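You operate a simulated robot arm through the tools that you are given. There is no shell and no other tool.

You run a simulated robot arm. Do the job below in one go: nothing can be reset, and whatever is moved stays where it is left.

TASK
Clamp motor 57 in the test cradle and run it at top rate.
Fine: guard closed, run till the display gives its verdict, power off after.

It is judged by the outcome, as a careful person would: the job done as asked, and still so three seconds after it is handed in. It fails if anything else is knocked over, pushed out of place, dropped, spilled or broken.

THE ROBOT
A 6-joint arm with a two-finger gripper, fixed in place. Base frame: the origin is on the floor under the middle of its stand, x ahead of it, y to its left, z up; the work surface is at about z = 880. Units: mm, rad, N and s.
With the tool pointing down near the work surface it reaches from about 140 to 680 mm from the base axis. Its first joint turns from -1.152 to 1.152 rad. Payload 2.45 kg.
The TCP is the grasp point between the finger pads, 30 mm short of the fingertips. In the tool frame z runs along the fingers and y along their closing line. The gripper opens to 106 mm; its body begins 79 mm behind the TCP.
Orientation is told as [roll, pitch, yaw] about the base's x, y, z axes, in that order, counted from this pose: with the fingers straight down and closing along the base's y, the tool's x points along the base's -x, its y along +y and its z along -z.

THE INTERFACE
- The arm moves only by the tool step_arm. Its argument "moves" is a list of rows, each an object (a shift or turn left out is 0, a gripper value left out holds the last) with "fingers": the gripper command, from -1 (fully open) to 1 (shut), values between in proportion; "offset": the shift along the base's x, y, z in m, a list of three; "delta_rot": the turn, a rotation vector about the base's x, y, z in rad, a list of three. In form: [{"fingers": fingers, "offset": [tx, ty, tz], "delta_rot": [rx, ry, rz]}, ...]. A call has 1 to 20 rows; each row shifts and turns the commanded pose from where the row before left it. Rows are played at 5 a second. More than 50 mm and 0.15 rad between two rows, or a gripper value outside its range, and nothing of the call is played. Where a pose cannot be reached the arm comes as near as it can. A force on the tool above 90 N (or 10 N above the force at the start of the call, whichever is more), or a blocked arm, ends the call early, and 0.2 s more pass. The fingers move at their own pace (about 153 mm/s each) and stop on an object; they squeeze with about 44 N. The grip force told is the motor's: it shows also when the fingers shut on nothing. Time passes only in rows, and 0.2 s behind the last, so rows that do not move let the fingers close. It gives the time, the measured TCP pose, the force on the tool (base axes), the opening and the grip force at its end, in the units of the frame above (readings bear some noise), with the torque about the TCP (base axes, N m) and any sound that the robot's microphone picked up.
- Cameras (640 x 400 px; columns grow to the right, rows downward): "scene" is fixed at [55.8, 414.1, 1401]; the picture's right is [-0.77, -0.64, 0.00], its down [-0.38, 0.46, -0.80] and it looks along [0.51, -0.62, -0.60] (base axes); focal length 214 px, centre (320, 200). "wrist" rides on the gripper at [76, -2, -106] in the tool frame; the picture's right is [0.02, 1.00, 0.00], its down [-0.78, 0.02, -0.62] and it looks along [-0.62, 0.01, 0.78] (tool axes); focal length 247 px, centre (320, 200). There is no depth. A picture from a camera that has moved, and an enlarged one, comes with that camera's place and axes in the base frame and with its lens.
- snapshot(camera): a new picture of that camera. The clock stands still meanwhile.
- inspect(camera, box): a new picture of the part [left, top, right, bottom] of that camera's present view, enlarged. The clock stands still meanwhile.
- hand_in(): hands the job in; it is judged then, once.

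Places have to be worked out from the pictures, the camera data and where the tool is seen. Open the gripper and draw the arm clear of the work before you hand the job in, unless the task says otherwise.

The tools are called after ">>>" as name(argument=value, ...) on one line, values as JSON. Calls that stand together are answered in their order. step_arm: Moves the arm, as the interface text tells. Its arguments: {"type":"object","properties":{"moves":{"type":"array","items":{"type":"object","properties":{"fingers":{"type":"number"},"offset":{"type":"array","items":{"type":"number"}},"delta_rot":{"type":"array","items":{"type":"number"}}}}}},"required":["moves"]} The other tools are called the same way: snapshot (camera) takes a picture; inspect (camera, box) takes an enlarged picture of a part of a camera's view; hand_in () hands the job in.

At the start:

```text
time_s: 0.0
tool_pos: [322.2, 107.4, 1242.0]
tcp_rot: [0.001, -0.003, 0.003]
contact_force: [0.4, -0.1, 0.4]
torque: [0.0, 0.0, -0.02]
opening: 106.0
grasp_force: 0.1
```

scene: 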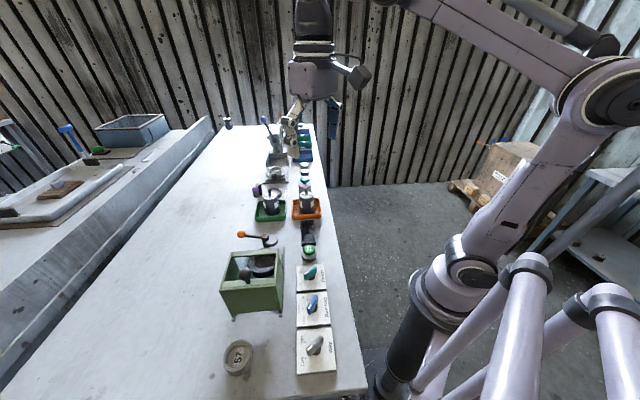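
wrist: 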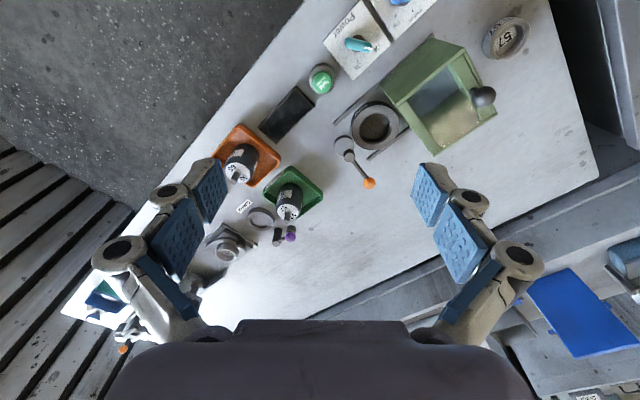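

The pictures show a bench with a green guard, a cradle, two motors in trays, switches and knobs. I'll look closer at each part before moving.

>>> inspect(camera="scene", box=[210, 220, 370, 320])

>>> inspect(camera="scene", box=[240, 110, 340, 230])

>>> inspect(camera="scene", box=[210, 300, 370, 400])

>>> inspect(camera="wrist", box=[200, 80, 360, 260])

>>> inspect(camera="wrist", box=[310, 0, 550, 200])

```text
4.00 times, centred on (290, 270) of scene
camera zoom: at [55.8, 414.1, 1401.0], right [-0.77, -0.64, 0.0], down [-0.38, 0.46, -0.8], along [0.51, -0.62, -0.6], focal length 858 px, centre (440, -80)
```

zoom: 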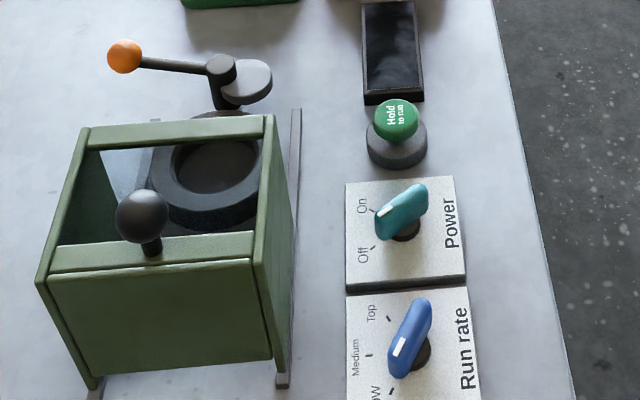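

```text
3.33 times, centred on (290, 170) of scene
camera zoom: at [55.8, 414.1, 1401.0], right [-0.77, -0.64, 0.0], down [-0.38, 0.46, -0.8], along [0.51, -0.62, -0.6], focal length 715 px, centre (420, 300)
```

zoom: 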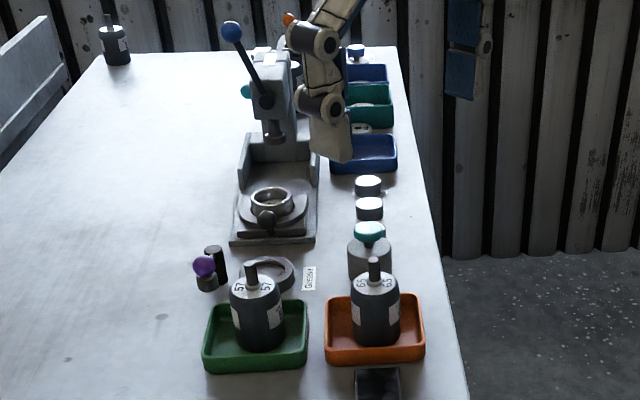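

```text
4.00 times, centred on (290, 350) of scene
camera zoom: at [55.8, 414.1, 1401.0], right [-0.77, -0.64, 0.0], down [-0.38, 0.46, -0.8], along [0.51, -0.62, -0.6], focal length 858 px, centre (440, -400)
```

zoom: 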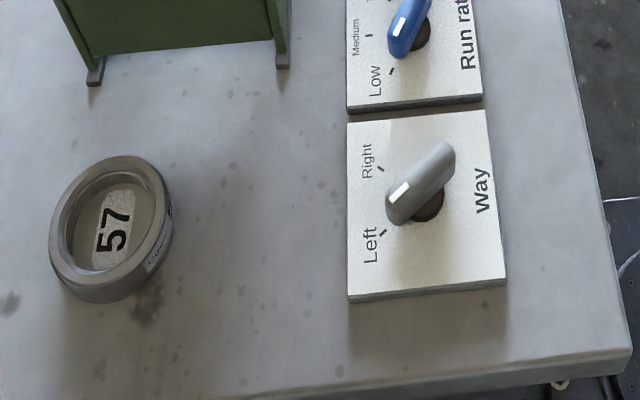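

```text
2.22 times, centred on (280, 170) of wrist
camera zoom: at [244.5, 106.6, 1348.7], right [-0.02, 1.0, 0.0], down [0.78, 0.02, 0.62], along [0.62, 0.02, -0.78], focal length 549 px, centre (409, 267)
```

zoom: 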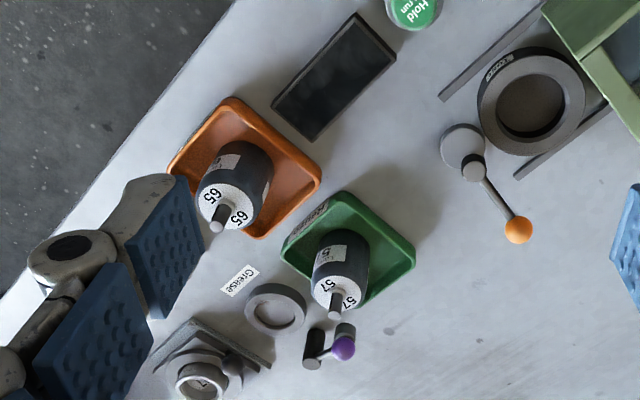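

```text
2.00 times, centred on (430, 100) of wrist
camera zoom: at [244.5, 106.6, 1348.7], right [-0.02, 1.0, 0.0], down [0.78, 0.02, 0.62], along [0.62, 0.02, -0.78], focal length 494 px, centre (100, 400)
```

zoom: 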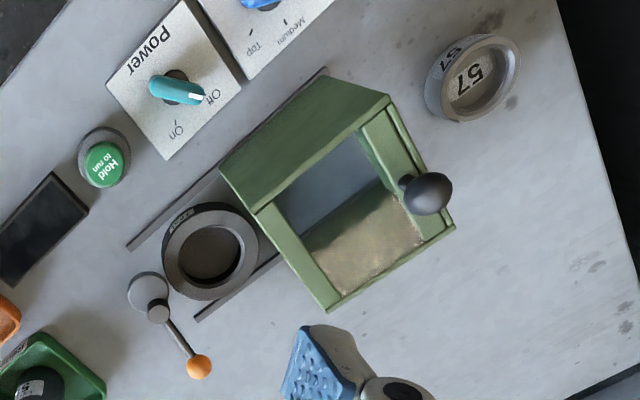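

The layout: cradle ring near (420,216), 57 motor in the green tray near (575,50), a cup-like "57" piece near (281,397), and switches along the edge. I move the wrist camera closer over the cradle to see its markings and the guard.

>>> step_arm(moves=[{"fingers": -1, "offset": [-0.0066, 0.0206, -0.0364]}, {"offset": [-0.0066, 0.0206, -0.0364]}, {"offset": [-0.0066, 0.0206, -0.0364]}, {"offset": [-0.0066, 0.0206, -0.0364]}, {"offset": [-0.0066, 0.0206, -0.0364]}, {}])

>>> snapshot(camera="wrist")

>>> snapshot(camera="scene")

```text
time_s: 1.4
tool_pos: [289.6, 212.9, 1063.6]
tcp_rot: [0.002, -0.002, 0.001]
contact_force: [0.3, -0.1, 0.3]
torque: [0.06, -0.01, 0.03]
opening: 106.0
grasp_force: 0.0
```

```text
taken
camera wrist: at [211.9, 210.7, 1169.2], right [-0.02, 1.0, 0.0], down [0.78, 0.02, 0.62], along [0.62, 0.02, -0.78], focal length 247 px, centre (320, 200)
```

wrist: 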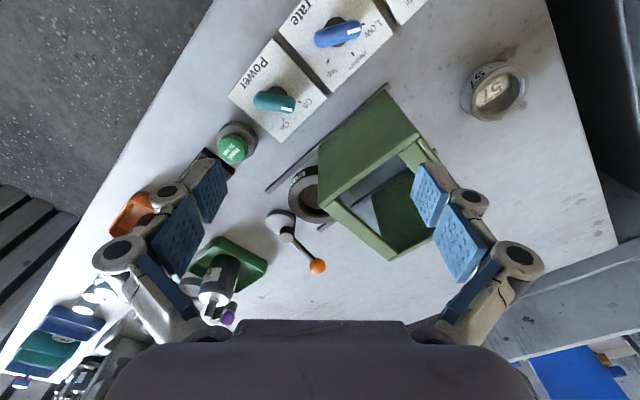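

```text
taken
```

scene: 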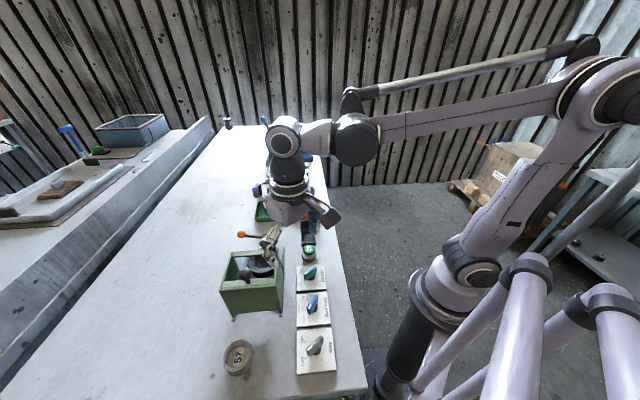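

Now I zoom in on the switch panels, the cradle, the clamp and the "57" cup from here.

>>> inspect(camera="wrist", box=[230, 0, 390, 100])

>>> inspect(camera="wrist", box=[260, 150, 420, 250])

>>> inspect(camera="wrist", box=[210, 70, 370, 170])

>>> inspect(camera="wrist", box=[450, 50, 546, 110])

>>> inspect(camera="wrist", box=[170, 220, 298, 300])

```text
4.00 times, centred on (310, 50) of wrist
camera zoom: at [211.9, 210.7, 1169.2], right [-0.02, 1.0, 0.0], down [0.78, 0.02, 0.62], along [0.62, 0.02, -0.78], focal length 988 px, centre (360, 800)
```

zoom: 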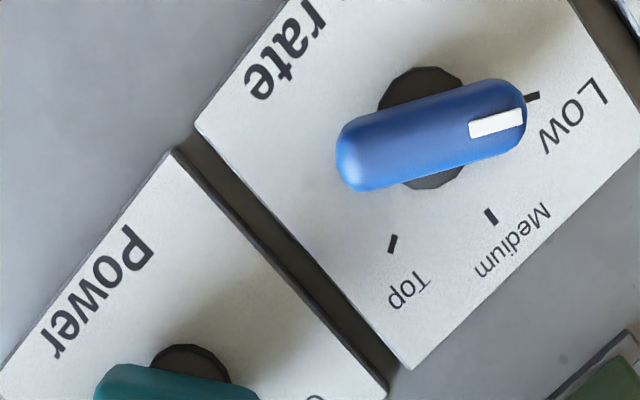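

```text
4.00 times, centred on (340, 200) of wrist
camera zoom: at [211.9, 210.7, 1169.2], right [-0.02, 1.0, 0.0], down [0.78, 0.02, 0.62], along [0.62, 0.02, -0.78], focal length 988 px, centre (240, 200)
```

zoom: 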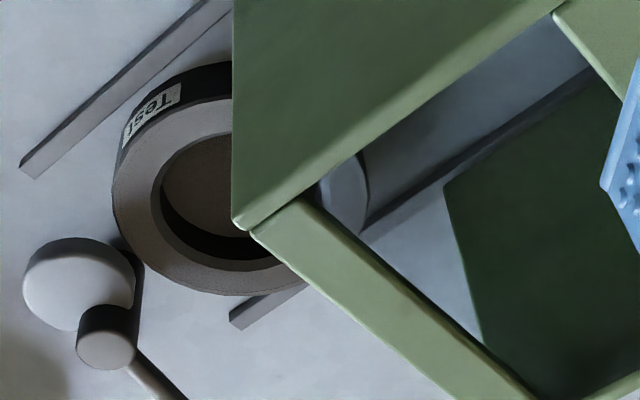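

```text
4.00 times, centred on (290, 120) of wrist
camera zoom: at [211.9, 210.7, 1169.2], right [-0.02, 1.0, 0.0], down [0.78, 0.02, 0.62], along [0.62, 0.02, -0.78], focal length 988 px, centre (440, 520)
```

zoom: 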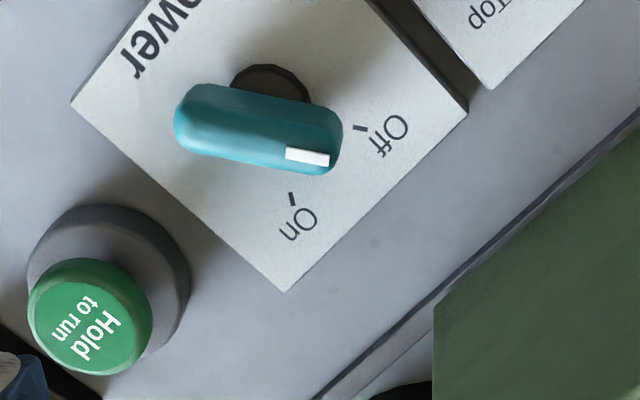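

```text
6.67 times, centred on (498, 80) of wrist
camera zoom: at [211.9, 210.7, 1169.2], right [-0.02, 1.0, 0.0], down [0.78, 0.02, 0.62], along [0.62, 0.02, -0.78], focal length 1646 px, centre (-867, 1000)
```

zoom: 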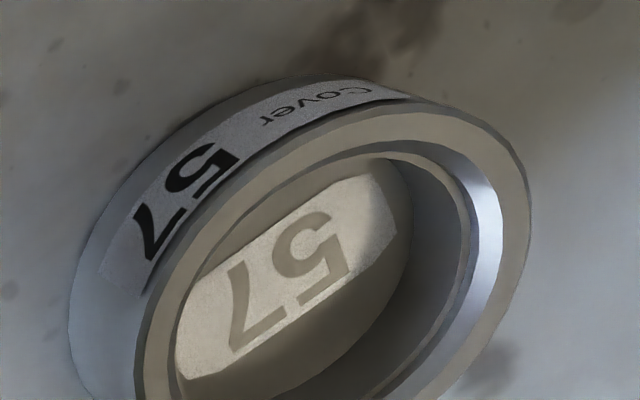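

```text
5.00 times, centred on (234, 260) of wrist
camera zoom: at [211.9, 210.7, 1169.2], right [-0.02, 1.0, 0.0], down [0.78, 0.02, 0.62], along [0.62, 0.02, -0.78], focal length 1235 px, centre (750, -100)
```

zoom: 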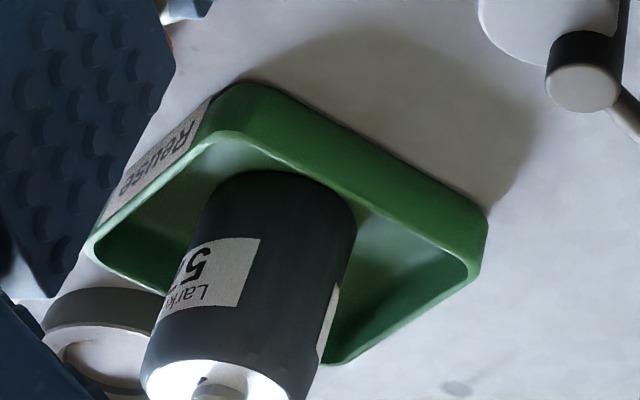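

The cup is labelled "Cover 57" (not part of this job), the cradle "Test", the motor's tray "Reuse"; rate is at Low, power at Off. I estimate the motor 57 shaft tip at (579,51,989), and move over toward it for a close look.

>>> step_arm(moves=[{"offset": [0.03, -0.0306, 0.0073]}, {"offset": [0.03, -0.0306, 0.0073]}, {"offset": [0.03, -0.0306, 0.0073]}, {"offset": [0.03, -0.0306, 0.0073]}, {"offset": [0.03, -0.0306, 0.0073]}, {}])

>>> snapshot(camera="wrist")

>>> snapshot(camera="scene")

```text
time_s: 2.8
tool_pos: [439.3, 58.7, 1096.5]
tcp_rot: [0.003, -0.001, 0.003]
contact_force: [-0.5, 0.5, 0.8]
torque: [0.0, 0.02, -0.02]
opening: 106.0
grasp_force: 0.2
```

```text
taken
camera wrist: at [361.5, 57.8, 1204.0], right [-0.02, 1.0, 0.0], down [0.78, 0.02, 0.62], along [0.62, 0.02, -0.78], focal length 247 px, centre (320, 200)
```

wrist: 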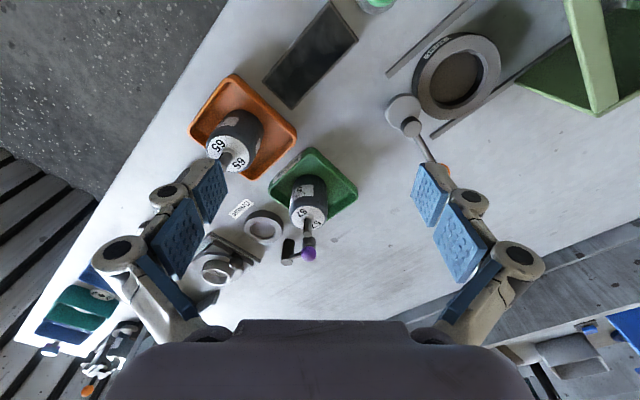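

```text
taken
```

scene: 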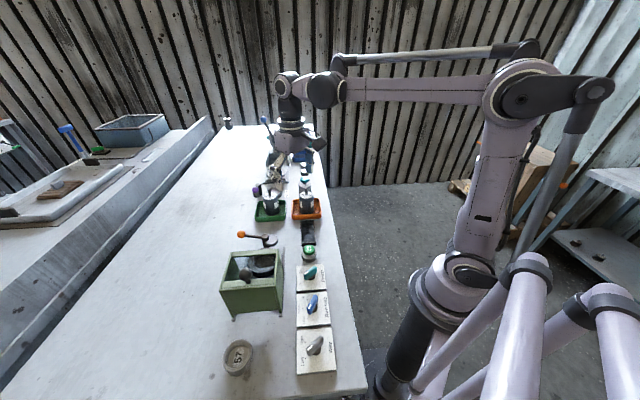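

>>> inspect(camera="wrist", box=[370, 10, 530, 110])

>>> inspect(camera="wrist", box=[230, 140, 390, 270])

>>> inspect(camera="wrist", box=[370, 80, 466, 200])

>>> inspect(camera="scene", box=[240, 175, 336, 265])

```text
4.00 times, centred on (450, 60) of wrist
camera zoom: at [361.5, 57.8, 1204.0], right [-0.02, 1.0, 0.0], down [0.78, 0.02, 0.62], along [0.62, 0.02, -0.78], focal length 988 px, centre (-200, 760)
```

zoom: 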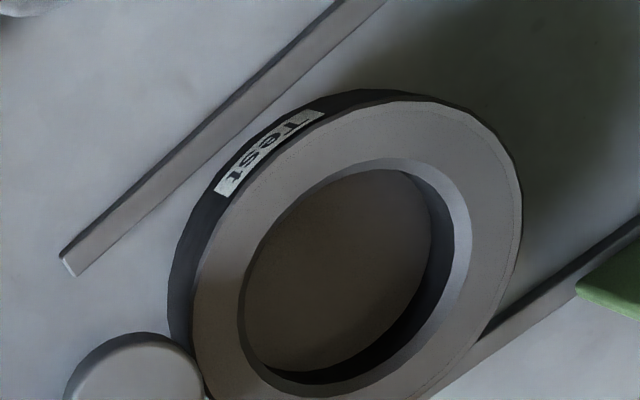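

```text
3.08 times, centred on (310, 205) of wrist
camera zoom: at [361.5, 57.8, 1204.0], right [-0.02, 1.0, 0.0], down [0.78, 0.02, 0.62], along [0.62, 0.02, -0.78], focal length 760 px, centre (351, 185)
```

zoom: 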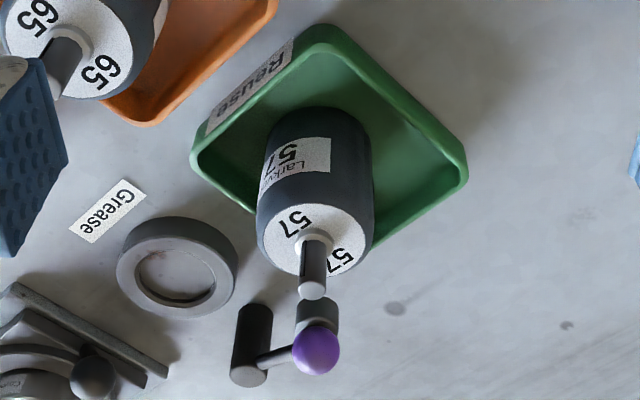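

```text
3.33 times, centred on (418, 140) of wrist
camera zoom: at [361.5, 57.8, 1204.0], right [-0.02, 1.0, 0.0], down [0.78, 0.02, 0.62], along [0.62, 0.02, -0.78], focal length 823 px, centre (-7, 400)
```

zoom: 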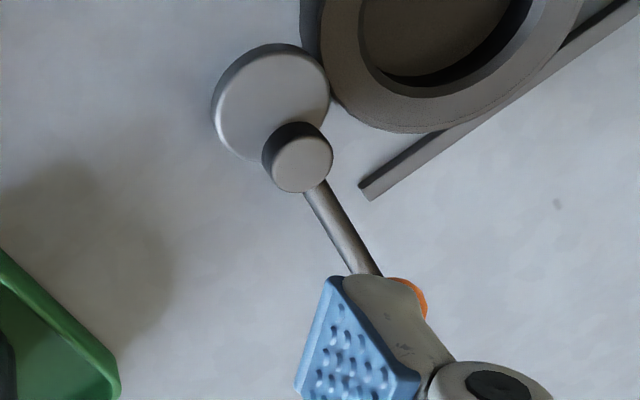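

```text
4.44 times, centred on (288, 220) of scene
camera zoom: at [55.9, 414.0, 1401.0], right [-0.77, -0.64, 0.0], down [-0.38, 0.46, -0.8], along [0.51, -0.62, -0.6], focal length 953 px, centre (462, 111)
```

zoom: 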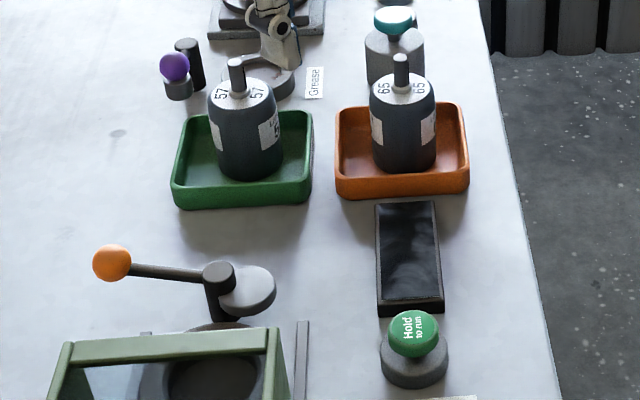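

Motor 57 (about 50 mm across) stands upright in the green tray around (583,50), top at about 965; the orange lever turns a cam beside the "Test" ring. I move above the motor, turning the gripper −45° so that it matches the bench's lines.

>>> step_arm(moves=[{"fingers": -0.51, "offset": [0.023, -0.001, 0.0], "delta_rot": [0, 0, -0.131]}, {"offset": [0.023, -0.001, 0.0], "delta_rot": [0, 0, -0.131]}, {"offset": [0.023, -0.001, 0.0], "delta_rot": [0, 0, -0.131]}, {"offset": [0.023, -0.001, 0.0], "delta_rot": [0, 0, -0.131]}, {"offset": [0.023, -0.001, 0.0], "delta_rot": [0, 0, -0.131]}, {"offset": [0.023, -0.001, 0.0], "delta_rot": [0, 0, -0.131]}, {}])

>>> snapshot(camera="wrist")

>>> snapshot(camera="scene")

```text
time_s: 4.4
tool_pos: [576.4, 52.6, 1098.3]
tcp_rot: [0.002, -0.002, -0.786]
contact_force: [-0.9, -0.7, 0.2]
torque: [0.01, 0.03, 0.0]
opening: 80.0
grasp_force: 0.1
```

```text
taken
camera wrist: at [520.7, 106.0, 1204.2], right [0.69, 0.72, 0.0], down [0.56, -0.54, 0.62], along [0.45, -0.43, -0.78], focal length 247 px, centre (320, 200)
```

wrist: 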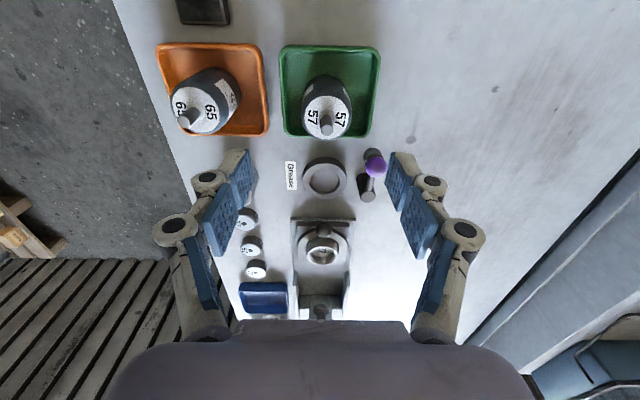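

```text
taken
```

scene: 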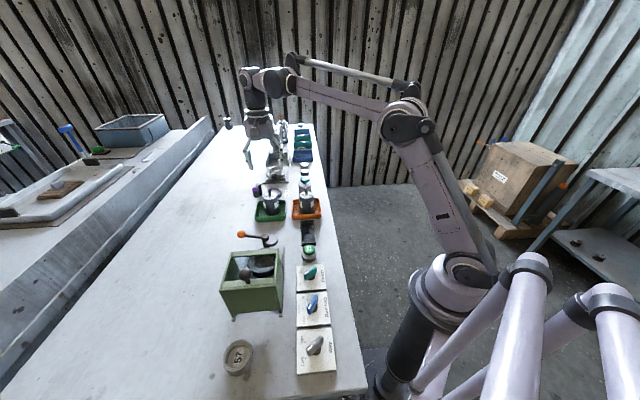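

The bench now lies square in the picture. I enlarge the motor to fix its position.

>>> inspect(camera="wrist", box=[260, 30, 420, 150])

```text
3.33 times, centred on (340, 90) of wrist
camera zoom: at [520.7, 106.0, 1204.2], right [0.69, 0.72, 0.0], down [0.56, -0.54, 0.62], along [0.45, -0.43, -0.78], focal length 823 px, centre (253, 567)
```

zoom: 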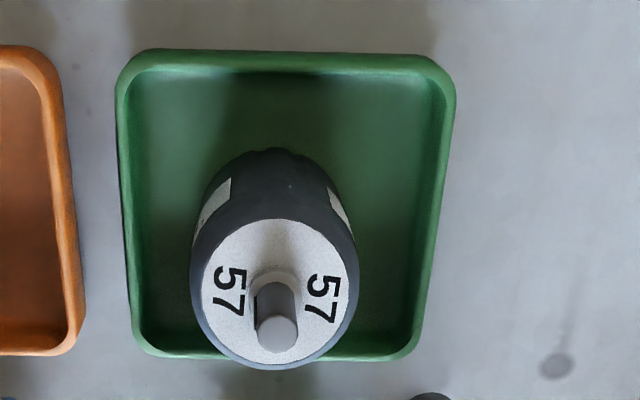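

The motor axis works out at about (590,48.7), its top face near z=965. I shift over it and come down to just above the shaft to check alignment.

>>> step_arm(moves=[{"fingers": -0.51, "offset": [0.0065, -0.002, -0.029]}, {"offset": [0.0065, -0.002, -0.029]}, {}])

>>> snapshot(camera="wrist")

>>> inspect(camera="scene", box=[220, 120, 348, 220])

```text
time_s: 5.2
tool_pos: [588.9, 50.1, 1037.6]
tcp_rot: [0.002, -0.002, -0.784]
contact_force: [-0.5, 0.4, 0.9]
torque: [0.02, 0.02, 0.0]
opening: 80.2
grasp_force: 0.0
```

```text
taken
camera wrist: at [532.3, 102.0, 1144.2], right [0.69, 0.72, 0.0], down [0.56, -0.54, 0.62], along [0.45, -0.43, -0.78], focal length 247 px, centre (320, 200)
```

wrist: 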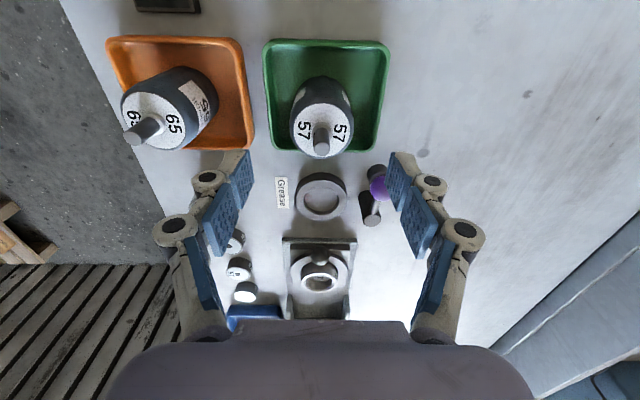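

```text
4.00 times, centred on (284, 170) of scene
camera zoom: at [55.8, 414.1, 1401.0], right [-0.77, -0.64, 0.0], down [-0.38, 0.46, -0.8], along [0.51, -0.62, -0.6], focal length 858 px, centre (464, 320)
```

zoom: 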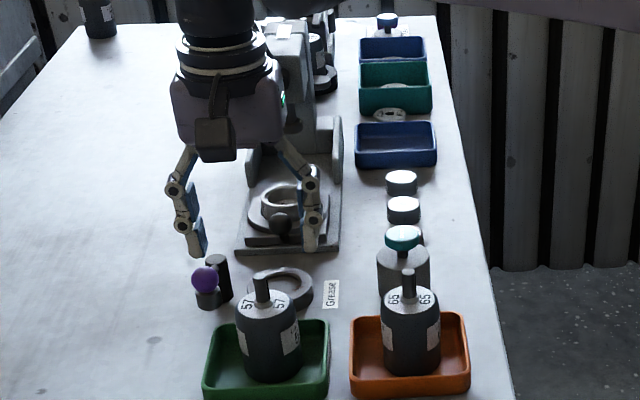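

The shaft tip sits at about (320,148) in the picture, right where the tool axis runs at that depth, so I'm aligned. I come down to TCP z≈953 around the motor body, still open.

>>> step_arm(moves=[{"fingers": -0.51, "offset": [0.0003, -0.0003, -0.028]}, {"offset": [0.0003, -0.0003, -0.028]}, {"offset": [0, 0, -0.028]}, {}])

>>> snapshot(camera="wrist")

>>> inspect(camera="scene", box=[220, 140, 348, 230])

```text
time_s: 6.2
tool_pos: [589.5, 47.2, 955.8]
tcp_rot: [0.003, -0.001, -0.785]
contact_force: [-0.6, -0.4, -0.1]
torque: [0.0, -0.01, -0.01]
opening: 80.0
grasp_force: 0.0
```

```text
taken
camera wrist: at [533.3, 101.8, 1061.4], right [0.69, 0.72, 0.0], down [0.56, -0.54, 0.62], along [0.45, -0.43, -0.78], focal length 247 px, centre (320, 200)
```

wrist: 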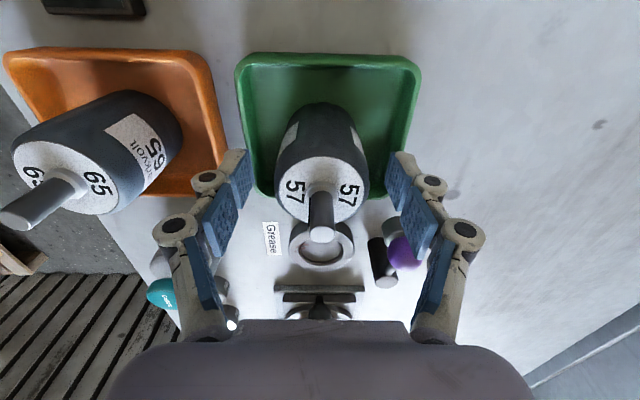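

```text
4.44 times, centred on (284, 185) of scene
camera zoom: at [55.8, 414.1, 1401.0], right [-0.77, -0.64, 0.0], down [-0.38, 0.46, -0.8], along [0.51, -0.62, -0.6], focal length 953 px, centre (480, 267)
```

zoom: 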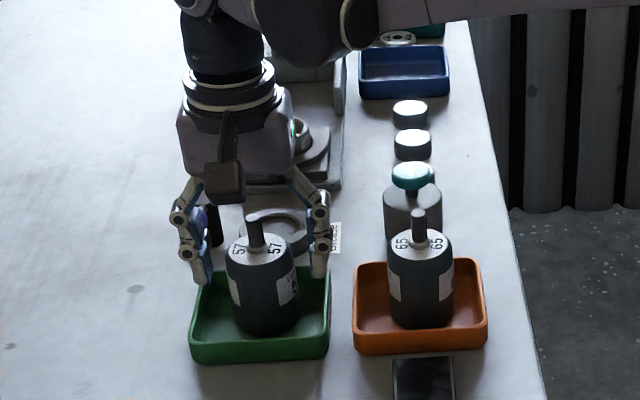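

The motor stands centred between the open fingers, perhaps 3 mm toward the camera side. I nudge by that and close.

>>> step_arm(moves=[{"offset": [-0.0015, 0.002, -0.002]}, {"fingers": 1}, {}, {}, {}])

>>> snapshot(camera="wrist")

```text
time_s: 7.4
tool_pos: [588.0, 50.6, 954.1]
tcp_rot: [0.002, -0.001, -0.784]
contact_force: [4.9, 0.7, 13.6]
torque: [-0.11, -0.03, 0.08]
opening: 53.0
grasp_force: 43.7
```

```text
taken
camera wrist: at [532.2, 103.8, 1059.6], right [0.69, 0.72, 0.0], down [0.56, -0.54, 0.62], along [0.45, -0.43, -0.78], focal length 247 px, centre (320, 200)
```

wrist: 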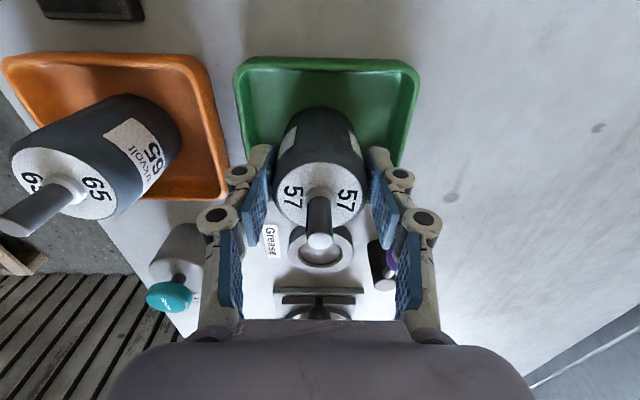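

Gripped: the opening reads 53 mm at 44 N. I lift straight up, slowly at first, and check weight and hold.

>>> step_arm(moves=[{"offset": [0, 0, 0.01]}, {"offset": [0, 0, 0.02]}, {"offset": [0, 0, 0.035]}, {"offset": [0, 0, 0.035]}, {}])

>>> snapshot(camera="wrist")

>>> inspect(camera="scene", box=[220, 120, 348, 220])

```text
time_s: 8.6
tool_pos: [588.7, 48.6, 1053.0]
tcp_rot: [0.002, -0.001, -0.785]
contact_force: [-0.1, -0.3, -4.8]
torque: [0.02, 0.01, -0.01]
opening: 53.1
grasp_force: 44.2
```

```text
taken
camera wrist: at [532.8, 103.1, 1159.2], right [0.69, 0.72, 0.0], down [0.56, -0.54, 0.62], along [0.45, -0.43, -0.78], focal length 247 px, centre (320, 200)
```

wrist: 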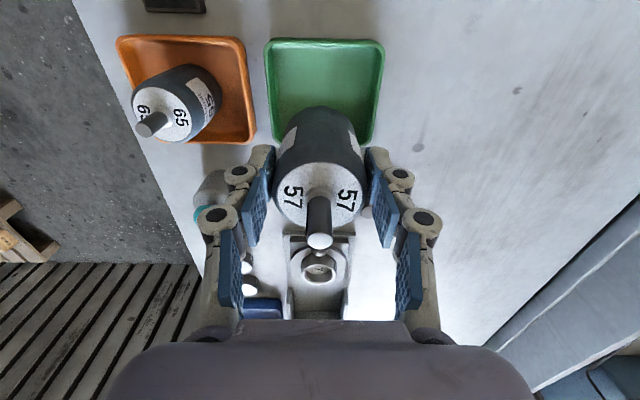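

```text
4.00 times, centred on (284, 170) of scene
camera zoom: at [55.9, 414.1, 1401.0], right [-0.77, -0.64, 0.0], down [-0.38, 0.46, -0.8], along [0.51, -0.62, -0.6], focal length 858 px, centre (464, 320)
```

zoom: 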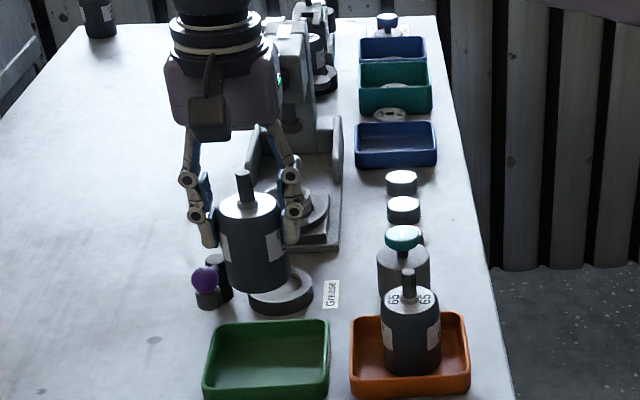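

Motor lifted cleanly and upright; the tray stays put. I enlarge the grip to measure where the motor sits in the hand.

>>> inspect(camera="wrist", box=[250, 90, 390, 260])

```text
2.35 times, centred on (320, 175) of wrist
camera zoom: at [532.8, 103.1, 1159.2], right [0.69, 0.72, 0.0], down [0.56, -0.54, 0.62], along [0.45, -0.43, -0.78], focal length 581 px, centre (320, 259)
```

zoom: 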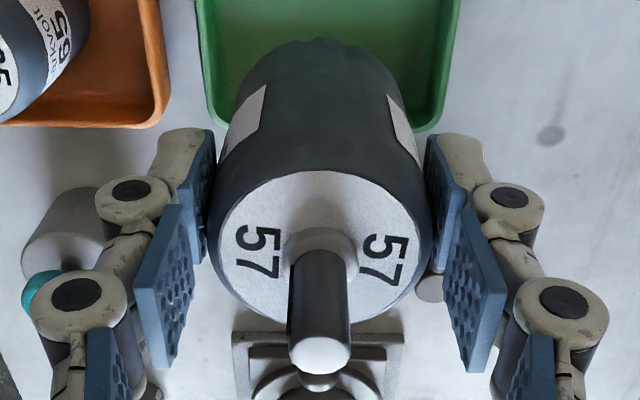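

The motor sits about 3 mm off the TCP, away from the camera, with its bottom now at about z=983. I carry it along the bench line to above the cradle, estimated at (423,218).

>>> step_arm(moves=[{"offset": [-0.02, 0.0205, 0.0]}, {"offset": [-0.029, 0.0296, 0.0]}, {"offset": [-0.029, 0.0296, 0.0]}, {"offset": [-0.029, 0.0296, 0.0]}, {"offset": [-0.029, 0.0296, 0.0]}, {"offset": [-0.02, 0.0205, 0.0]}, {"offset": [-0.0117, 0.012, 0.0]}, {}, {}])

>>> snapshot(camera="wrist")

>>> inspect(camera="scene", box=[210, 170, 338, 270])

```text
time_s: 10.6
tool_pos: [422.0, 220.1, 1051.8]
tcp_rot: [0.001, -0.002, -0.784]
contact_force: [-0.6, 0.5, -4.2]
torque: [0.02, 0.01, 0.0]
opening: 53.2
grasp_force: 43.6
```

```text
taken
camera wrist: at [365.8, 274.3, 1158.1], right [0.69, 0.72, 0.0], down [0.56, -0.54, 0.62], along [0.45, -0.43, -0.78], focal length 247 px, centre (320, 200)
```

wrist: 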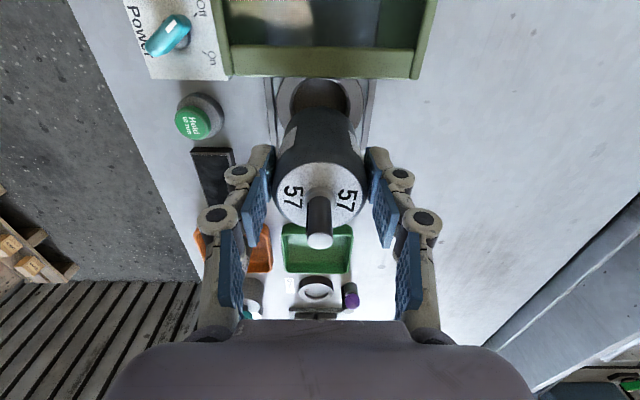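

```text
4.00 times, centred on (274, 220) of scene
camera zoom: at [55.9, 414.1, 1401.0], right [-0.77, -0.64, 0.0], down [-0.38, 0.46, -0.8], along [0.51, -0.62, -0.6], focal length 858 px, centre (504, 120)
```

zoom: 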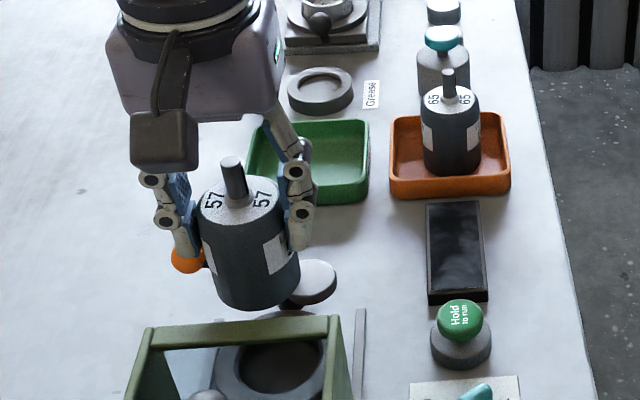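

The motor now hangs over the cradle area; the ring is seen just past the motor's lower edge. I enlarge to measure the hole's centre against the motor.

>>> inspect(camera="wrist", box=[240, 40, 400, 140])

>>> inspect(camera="wrist", box=[120, 0, 280, 100])

```text
4.00 times, centred on (320, 90) of wrist
camera zoom: at [365.8, 274.3, 1158.1], right [0.69, 0.72, 0.0], down [0.56, -0.54, 0.62], along [0.45, -0.43, -0.78], focal length 988 px, centre (320, 640)
```

zoom: 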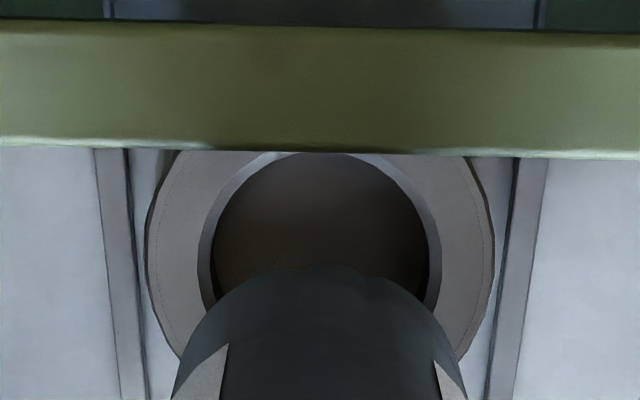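

```text
4.00 times, centred on (200, 50) of wrist
camera zoom: at [365.8, 274.3, 1158.1], right [0.69, 0.72, 0.0], down [0.56, -0.54, 0.62], along [0.45, -0.43, -0.78], focal length 988 px, centre (800, 800)
```

zoom: 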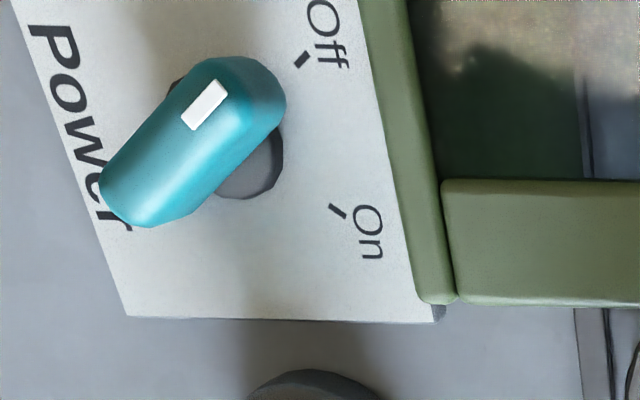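

The motor hangs about 3.5 mm beyond the ring centre (away from the guard) and is laterally centred; its bottom is about 69 mm below the TCP. I correct by that and lower to about 15 mm above the ring.

>>> step_arm(moves=[{"offset": [-0.0024, 0.0024, 0.0]}, {"offset": [0, 0, -0.022]}, {"offset": [0, 0, -0.022]}, {"offset": [0, 0, -0.022]}, {}, {}])

>>> inspect(camera="wrist", box=[240, 40, 400, 140])

>>> inspect(camera="scene", box=[210, 190, 338, 290])

```text
time_s: 12.0
tool_pos: [419.1, 223.1, 984.7]
tcp_rot: [0.001, -0.002, -0.787]
contact_force: [-0.6, 0.1, -5.2]
torque: [0.03, 0.03, 0.02]
opening: 53.0
grasp_force: 44.4
```

```text
4.00 times, centred on (320, 90) of wrist
camera zoom: at [363.6, 276.4, 1091.6], right [0.69, 0.72, 0.0], down [0.56, -0.54, 0.62], along [0.45, -0.43, -0.78], focal length 988 px, centre (320, 640)
```

zoom: 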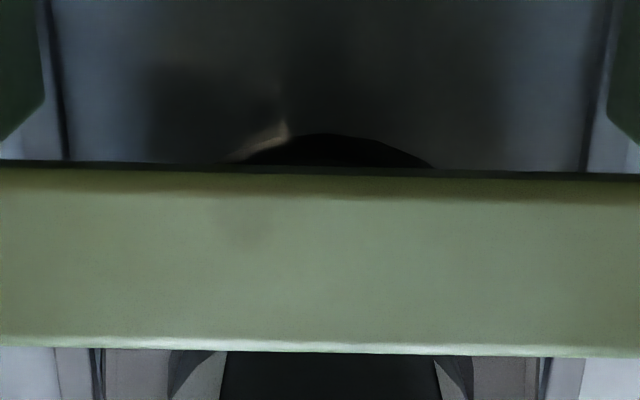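

```text
4.00 times, centred on (274, 240) of scene
camera zoom: at [55.9, 414.1, 1401.0], right [-0.77, -0.64, 0.0], down [-0.38, 0.46, -0.8], along [0.51, -0.62, -0.6], focal length 858 px, centre (504, 40)
```

zoom: 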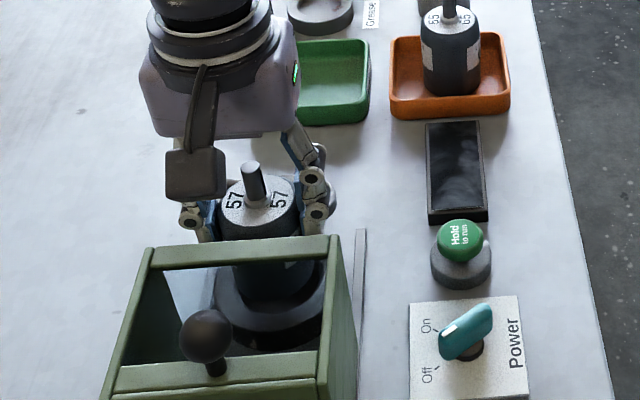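

The guard's top strip now hides the ring from the wrist camera, but the scene camera sees it through the guard's open top. I enlarge that.

>>> inspect(camera="scene", box=[240, 225, 304, 285])

>>> snapshot(camera="wrist")

```text
6.67 times, centred on (272, 255) of scene
camera zoom: at [55.9, 414.1, 1401.0], right [-0.77, -0.64, 0.0], down [-0.38, 0.46, -0.8], along [0.51, -0.62, -0.6], focal length 1430 px, centre (640, -167)
```

zoom: 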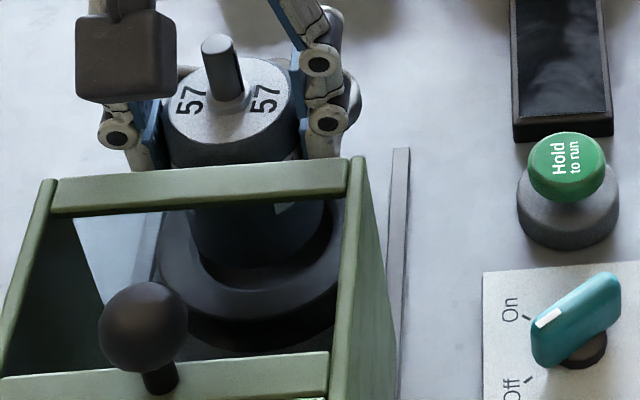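

```text
taken
camera wrist: at [363.6, 276.4, 1091.6], right [0.69, 0.72, 0.0], down [0.56, -0.54, 0.62], along [0.45, -0.43, -0.78], focal length 247 px, centre (320, 200)
```

wrist: 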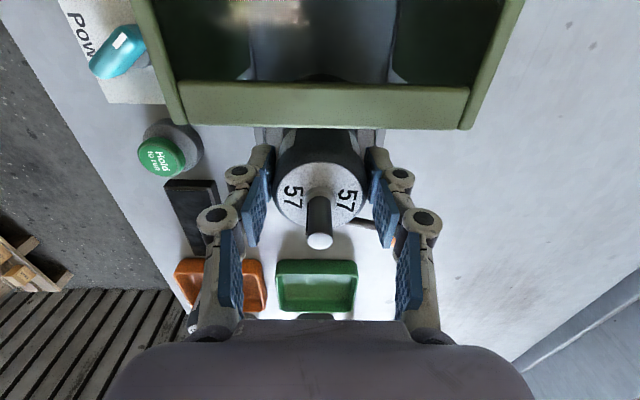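

I need a finer look at how the motor's lower edge lies relative to the ring's hole.

>>> inspect(camera="scene", box=[250, 238, 290, 263])

>>> inspect(camera="wrist", box=[256, 70, 384, 150])

```text
16.00 times, centred on (270, 250) of scene
camera zoom: at [55.9, 414.1, 1401.0], right [-0.77, -0.64, 0.0], down [-0.38, 0.46, -0.8], along [0.51, -0.62, -0.6], focal length 3432 px, centre (1120, -608)
```

zoom: 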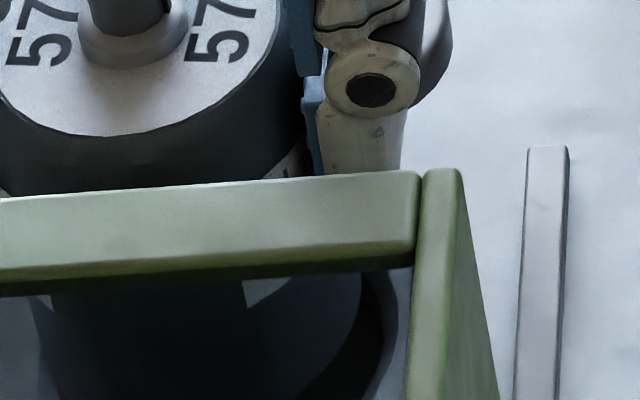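

```text
5.00 times, centred on (320, 110) of wrist
camera zoom: at [363.6, 276.4, 1091.6], right [0.69, 0.72, 0.0], down [0.56, -0.54, 0.62], along [0.45, -0.43, -0.78], focal length 1235 px, centre (320, 650)
```

zoom: 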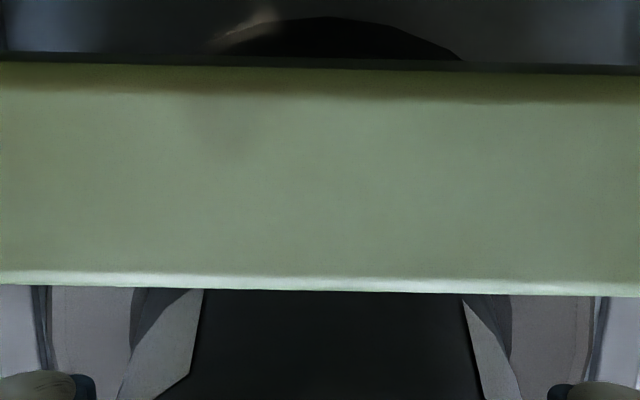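

>>> inspect(camera="scene", box=[244, 250, 292, 280])

```text
13.33 times, centred on (268, 265) of scene
camera zoom: at [55.9, 414.1, 1401.0], right [-0.77, -0.64, 0.0], down [-0.38, 0.46, -0.8], along [0.51, -0.62, -0.6], focal length 2860 px, centre (1013, -667)
```

zoom: 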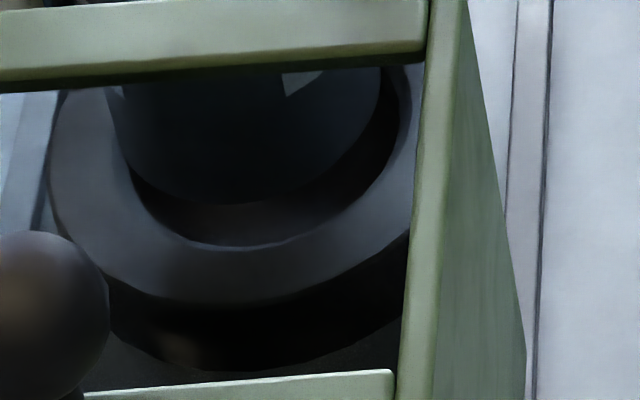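

From both cameras, the motor is within a couple of mm of the ring centre, well inside the chamfer's capture. I lower in small steps while watching the force.

>>> step_arm(moves=[{"offset": [0, 0, -0.004]}, {"offset": [0, 0, -0.004]}, {}])

>>> inspect(camera="scene", box=[244, 250, 292, 280])

```text
time_s: 12.8
tool_pos: [419.4, 222.9, 978.6]
tcp_rot: [0.002, -0.002, -0.785]
contact_force: [0.4, -0.3, -4.3]
torque: [0.01, 0.04, 0.01]
opening: 53.0
grasp_force: 44.2
```

```text
13.33 times, centred on (268, 265) of scene
camera zoom: at [55.9, 414.1, 1401.0], right [-0.77, -0.64, 0.0], down [-0.38, 0.46, -0.8], along [0.51, -0.62, -0.6], focal length 2860 px, centre (1013, -667)
```

zoom: 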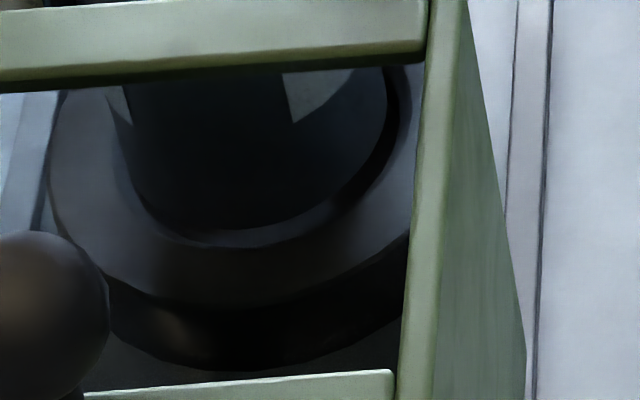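

The motor's lower edge is now almost at the hole's rim and lies inside it on all sides. I keep lowering in small steps.

>>> step_arm(moves=[{"offset": [0, 0, -0.003]}, {"offset": [0, 0, -0.003]}, {}])

>>> inspect(camera="scene", box=[244, 250, 292, 280])

```text
time_s: 13.6
tool_pos: [419.0, 223.9, 972.6]
tcp_rot: [0.002, 0.0, -0.785]
contact_force: [-0.5, 1.0, -5.7]
torque: [0.04, 0.03, 0.0]
opening: 53.0
grasp_force: 44.1
```

```text
13.33 times, centred on (268, 265) of scene
camera zoom: at [55.9, 414.1, 1401.0], right [-0.77, -0.64, 0.0], down [-0.38, 0.46, -0.8], along [0.51, -0.62, -0.6], focal length 2860 px, centre (1013, -667)
```

zoom: 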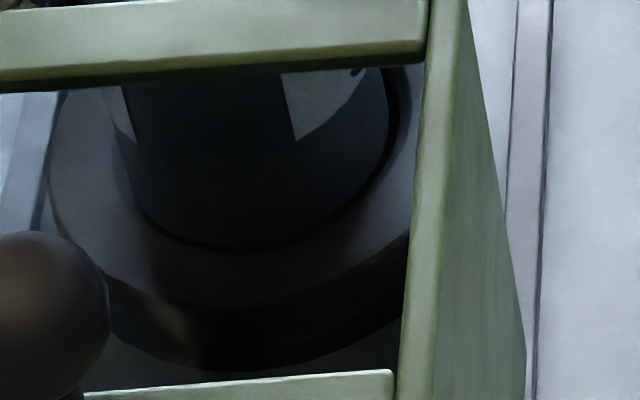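

Still no contact at TCP z≈972.6. I continue in 2 mm steps.

>>> step_arm(moves=[{"offset": [0, 0, -0.002]}, {"offset": [0, 0, -0.002]}, {}])

>>> inspect(camera="scene", box=[244, 250, 292, 280])

```text
time_s: 14.4
tool_pos: [419.0, 223.0, 971.1]
tcp_rot: [0.003, -0.003, -0.784]
contact_force: [7.1, -0.9, 27.9]
torque: [0.34, 0.17, 0.02]
opening: 52.7
grasp_force: 43.9
```

```text
13.33 times, centred on (268, 265) of scene
camera zoom: at [55.6, 413.8, 1401.1], right [-0.77, -0.64, 0.0], down [-0.38, 0.46, -0.8], along [0.51, -0.62, -0.6], focal length 2860 px, centre (1013, -667)
```

zoom: 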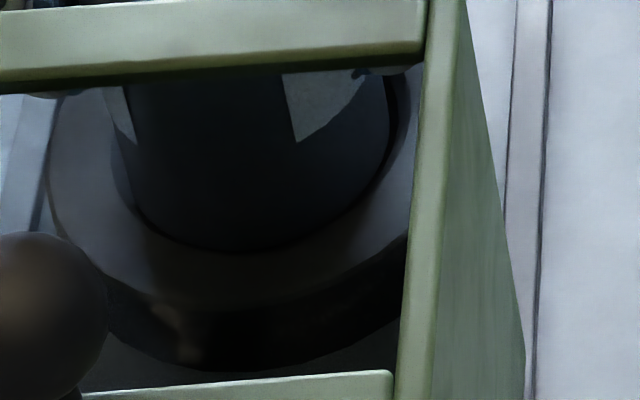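

Contact: 28 N upward with a torque that puts the touching point about 22 mm from the axis on the guard side. So the motor is slightly too far toward the guard; I back off 2 mm up, shift (+1.8,−1.3) and lower again.

>>> step_arm(moves=[{"offset": [0, 0, 0.003]}, {"offset": [0.0018, -0.0013, 0]}, {"offset": [0, 0, -0.002]}, {"offset": [0, 0, -0.002]}, {}])

```text
time_s: 15.6
tool_pos: [420.4, 222.3, 968.2]
tcp_rot: [0.002, -0.001, -0.785]
contact_force: [2.8, -2.0, 28.1]
torque: [0.35, 0.42, 0.1]
opening: 53.3
grasp_force: 43.8
```

Force 28 N again but 3 mm deeper, still touching on the guard side – it's sliding on the chamfer. I ease up a little, shift another (+1.3,−1.1) and lower.

>>> step_arm(moves=[{"offset": [0, 0, 0.002]}, {"offset": [0.0013, -0.0011, 0]}, {"offset": [0, 0, -0.002]}, {"offset": [0, 0, -0.002]}, {}])

```text
time_s: 16.8
tool_pos: [421.6, 221.1, 967.4]
tcp_rot: [0.002, -0.002, -0.786]
contact_force: [4.2, -6.3, 27.2]
torque: [0.23, 0.24, 0.04]
opening: 53.1
grasp_force: 43.8
```

Still on the guard-side chamfer, with a sideways push of (4,−6) N. I shift another (+1.2,−1.5) and lower gently.

>>> step_arm(moves=[{"offset": [0, 0, 0.001]}, {"offset": [0.0012, -0.0015, 0]}, {"offset": [0, 0, -0.001]}, {"offset": [0, 0, -0.001]}, {}])

>>> inspect(camera="scene", box=[244, 225, 292, 280])

```text
time_s: 18.0
tool_pos: [421.6, 220.4, 964.5]
tcp_rot: [0.004, 0.001, -0.784]
contact_force: [-0.2, 6.1, 19.9]
torque: [0.77, 0.56, -0.06]
opening: 52.8
grasp_force: 44.1
```

```text
7.27 times, centred on (268, 252) of scene
camera zoom: at [55.5, 414.0, 1401.1], right [-0.77, -0.64, 0.0], down [-0.38, 0.46, -0.8], along [0.51, -0.62, -0.6], focal length 1560 px, centre (698, -182)
```

zoom: 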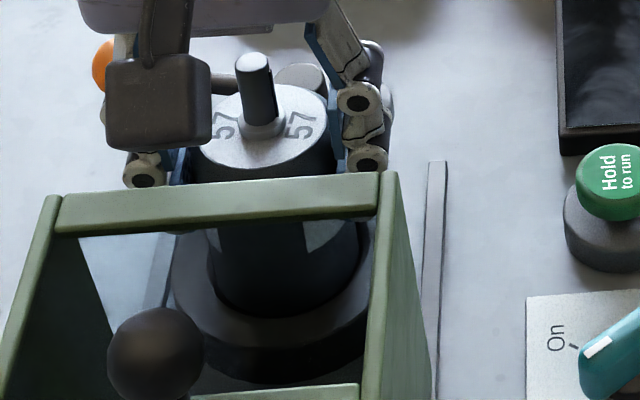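

It has dropped to z=964.5 with less force (20 N), so it's entering the bore. I continue down by small steps.

>>> step_arm(moves=[{"offset": [0.0005, -0.0003, 0]}, {"offset": [0, 0, -0.001]}, {"offset": [0, 0, -0.001]}, {}])

```text
time_s: 19.0
tool_pos: [423.2, 218.3, 963.3]
tcp_rot: [-0.002, -0.001, -0.786]
contact_force: [-6.0, 0.2, 20.1]
torque: [0.6, 0.78, 0.11]
opening: 53.1
grasp_force: 44.3
```

About 8 mm below first touch now, so the motor is inside the bore with some wall friction on the guard side. I shift 0.5 mm more and lower 3 mm.

>>> step_arm(moves=[{"offset": [0.0003, -0.0006, 0]}, {"offset": [0, 0, -0.0015]}, {"offset": [0, 0, -0.0015]}, {}])

```text
time_s: 20.0
tool_pos: [425.2, 217.8, 961.1]
tcp_rot: [0.003, -0.005, -0.787]
contact_force: [12.3, -8.1, 20.6]
torque: [0.05, -0.36, -0.13]
opening: 52.9
grasp_force: 44.2
```

The wall now pushes the motor sideways by (12,−8) N, so I give way in that direction by 1.2 mm and continue down.

>>> step_arm(moves=[{"offset": [0.001, -0.0007, 0]}, {"offset": [0, 0, -0.001]}, {"offset": [0, 0, -0.001]}, {}])

```text
time_s: 21.0
tool_pos: [425.2, 216.9, 959.2]
tcp_rot: [-0.001, -0.003, -0.784]
contact_force: [8.8, -13.5, 24.7]
torque: [-0.12, -0.06, 0.08]
opening: 53.0
grasp_force: 43.7
```

Going down steadily (959.2) but still pushed toward (+x,−y); I yield another (0.8,−1.2) and lower further.

>>> step_arm(moves=[{"offset": [0.0008, -0.0012, 0]}, {}, {"offset": [0, 0, -0.001]}, {"offset": [0, 0, -0.001]}, {}])

>>> inspect(camera="scene", box=[230, 215, 310, 280])

>>> snapshot(camera="wrist")

```text
time_s: 22.2
tool_pos: [427.4, 217.8, 955.7]
tcp_rot: [0.001, -0.001, -0.787]
contact_force: [3.2, -3.3, -3.8]
torque: [-0.15, -0.08, -0.02]
opening: 52.6
grasp_force: 44.0
```

```text
6.15 times, centred on (270, 248) of scene
camera zoom: at [55.9, 414.0, 1401.1], right [-0.77, -0.64, 0.0], down [-0.38, 0.46, -0.8], along [0.51, -0.62, -0.6], focal length 1320 px, centre (628, -92)
```

zoom: 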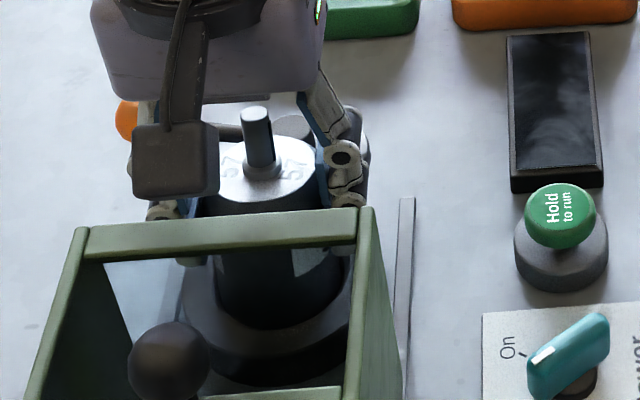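

```text
taken
camera wrist: at [369.6, 271.1, 1061.8], right [0.69, 0.72, 0.0], down [0.56, -0.54, 0.62], along [0.45, -0.43, -0.78], focal length 247 px, centre (320, 200)
```

wrist: 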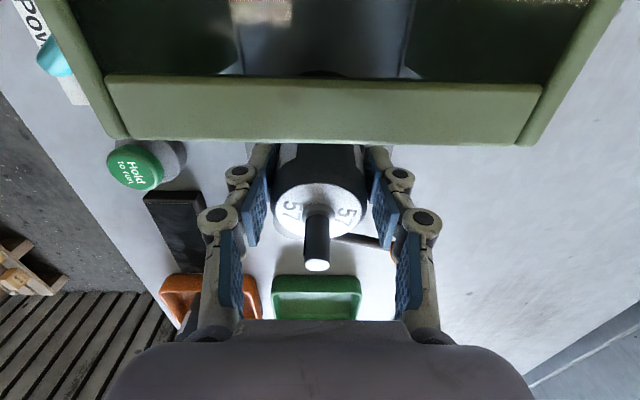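

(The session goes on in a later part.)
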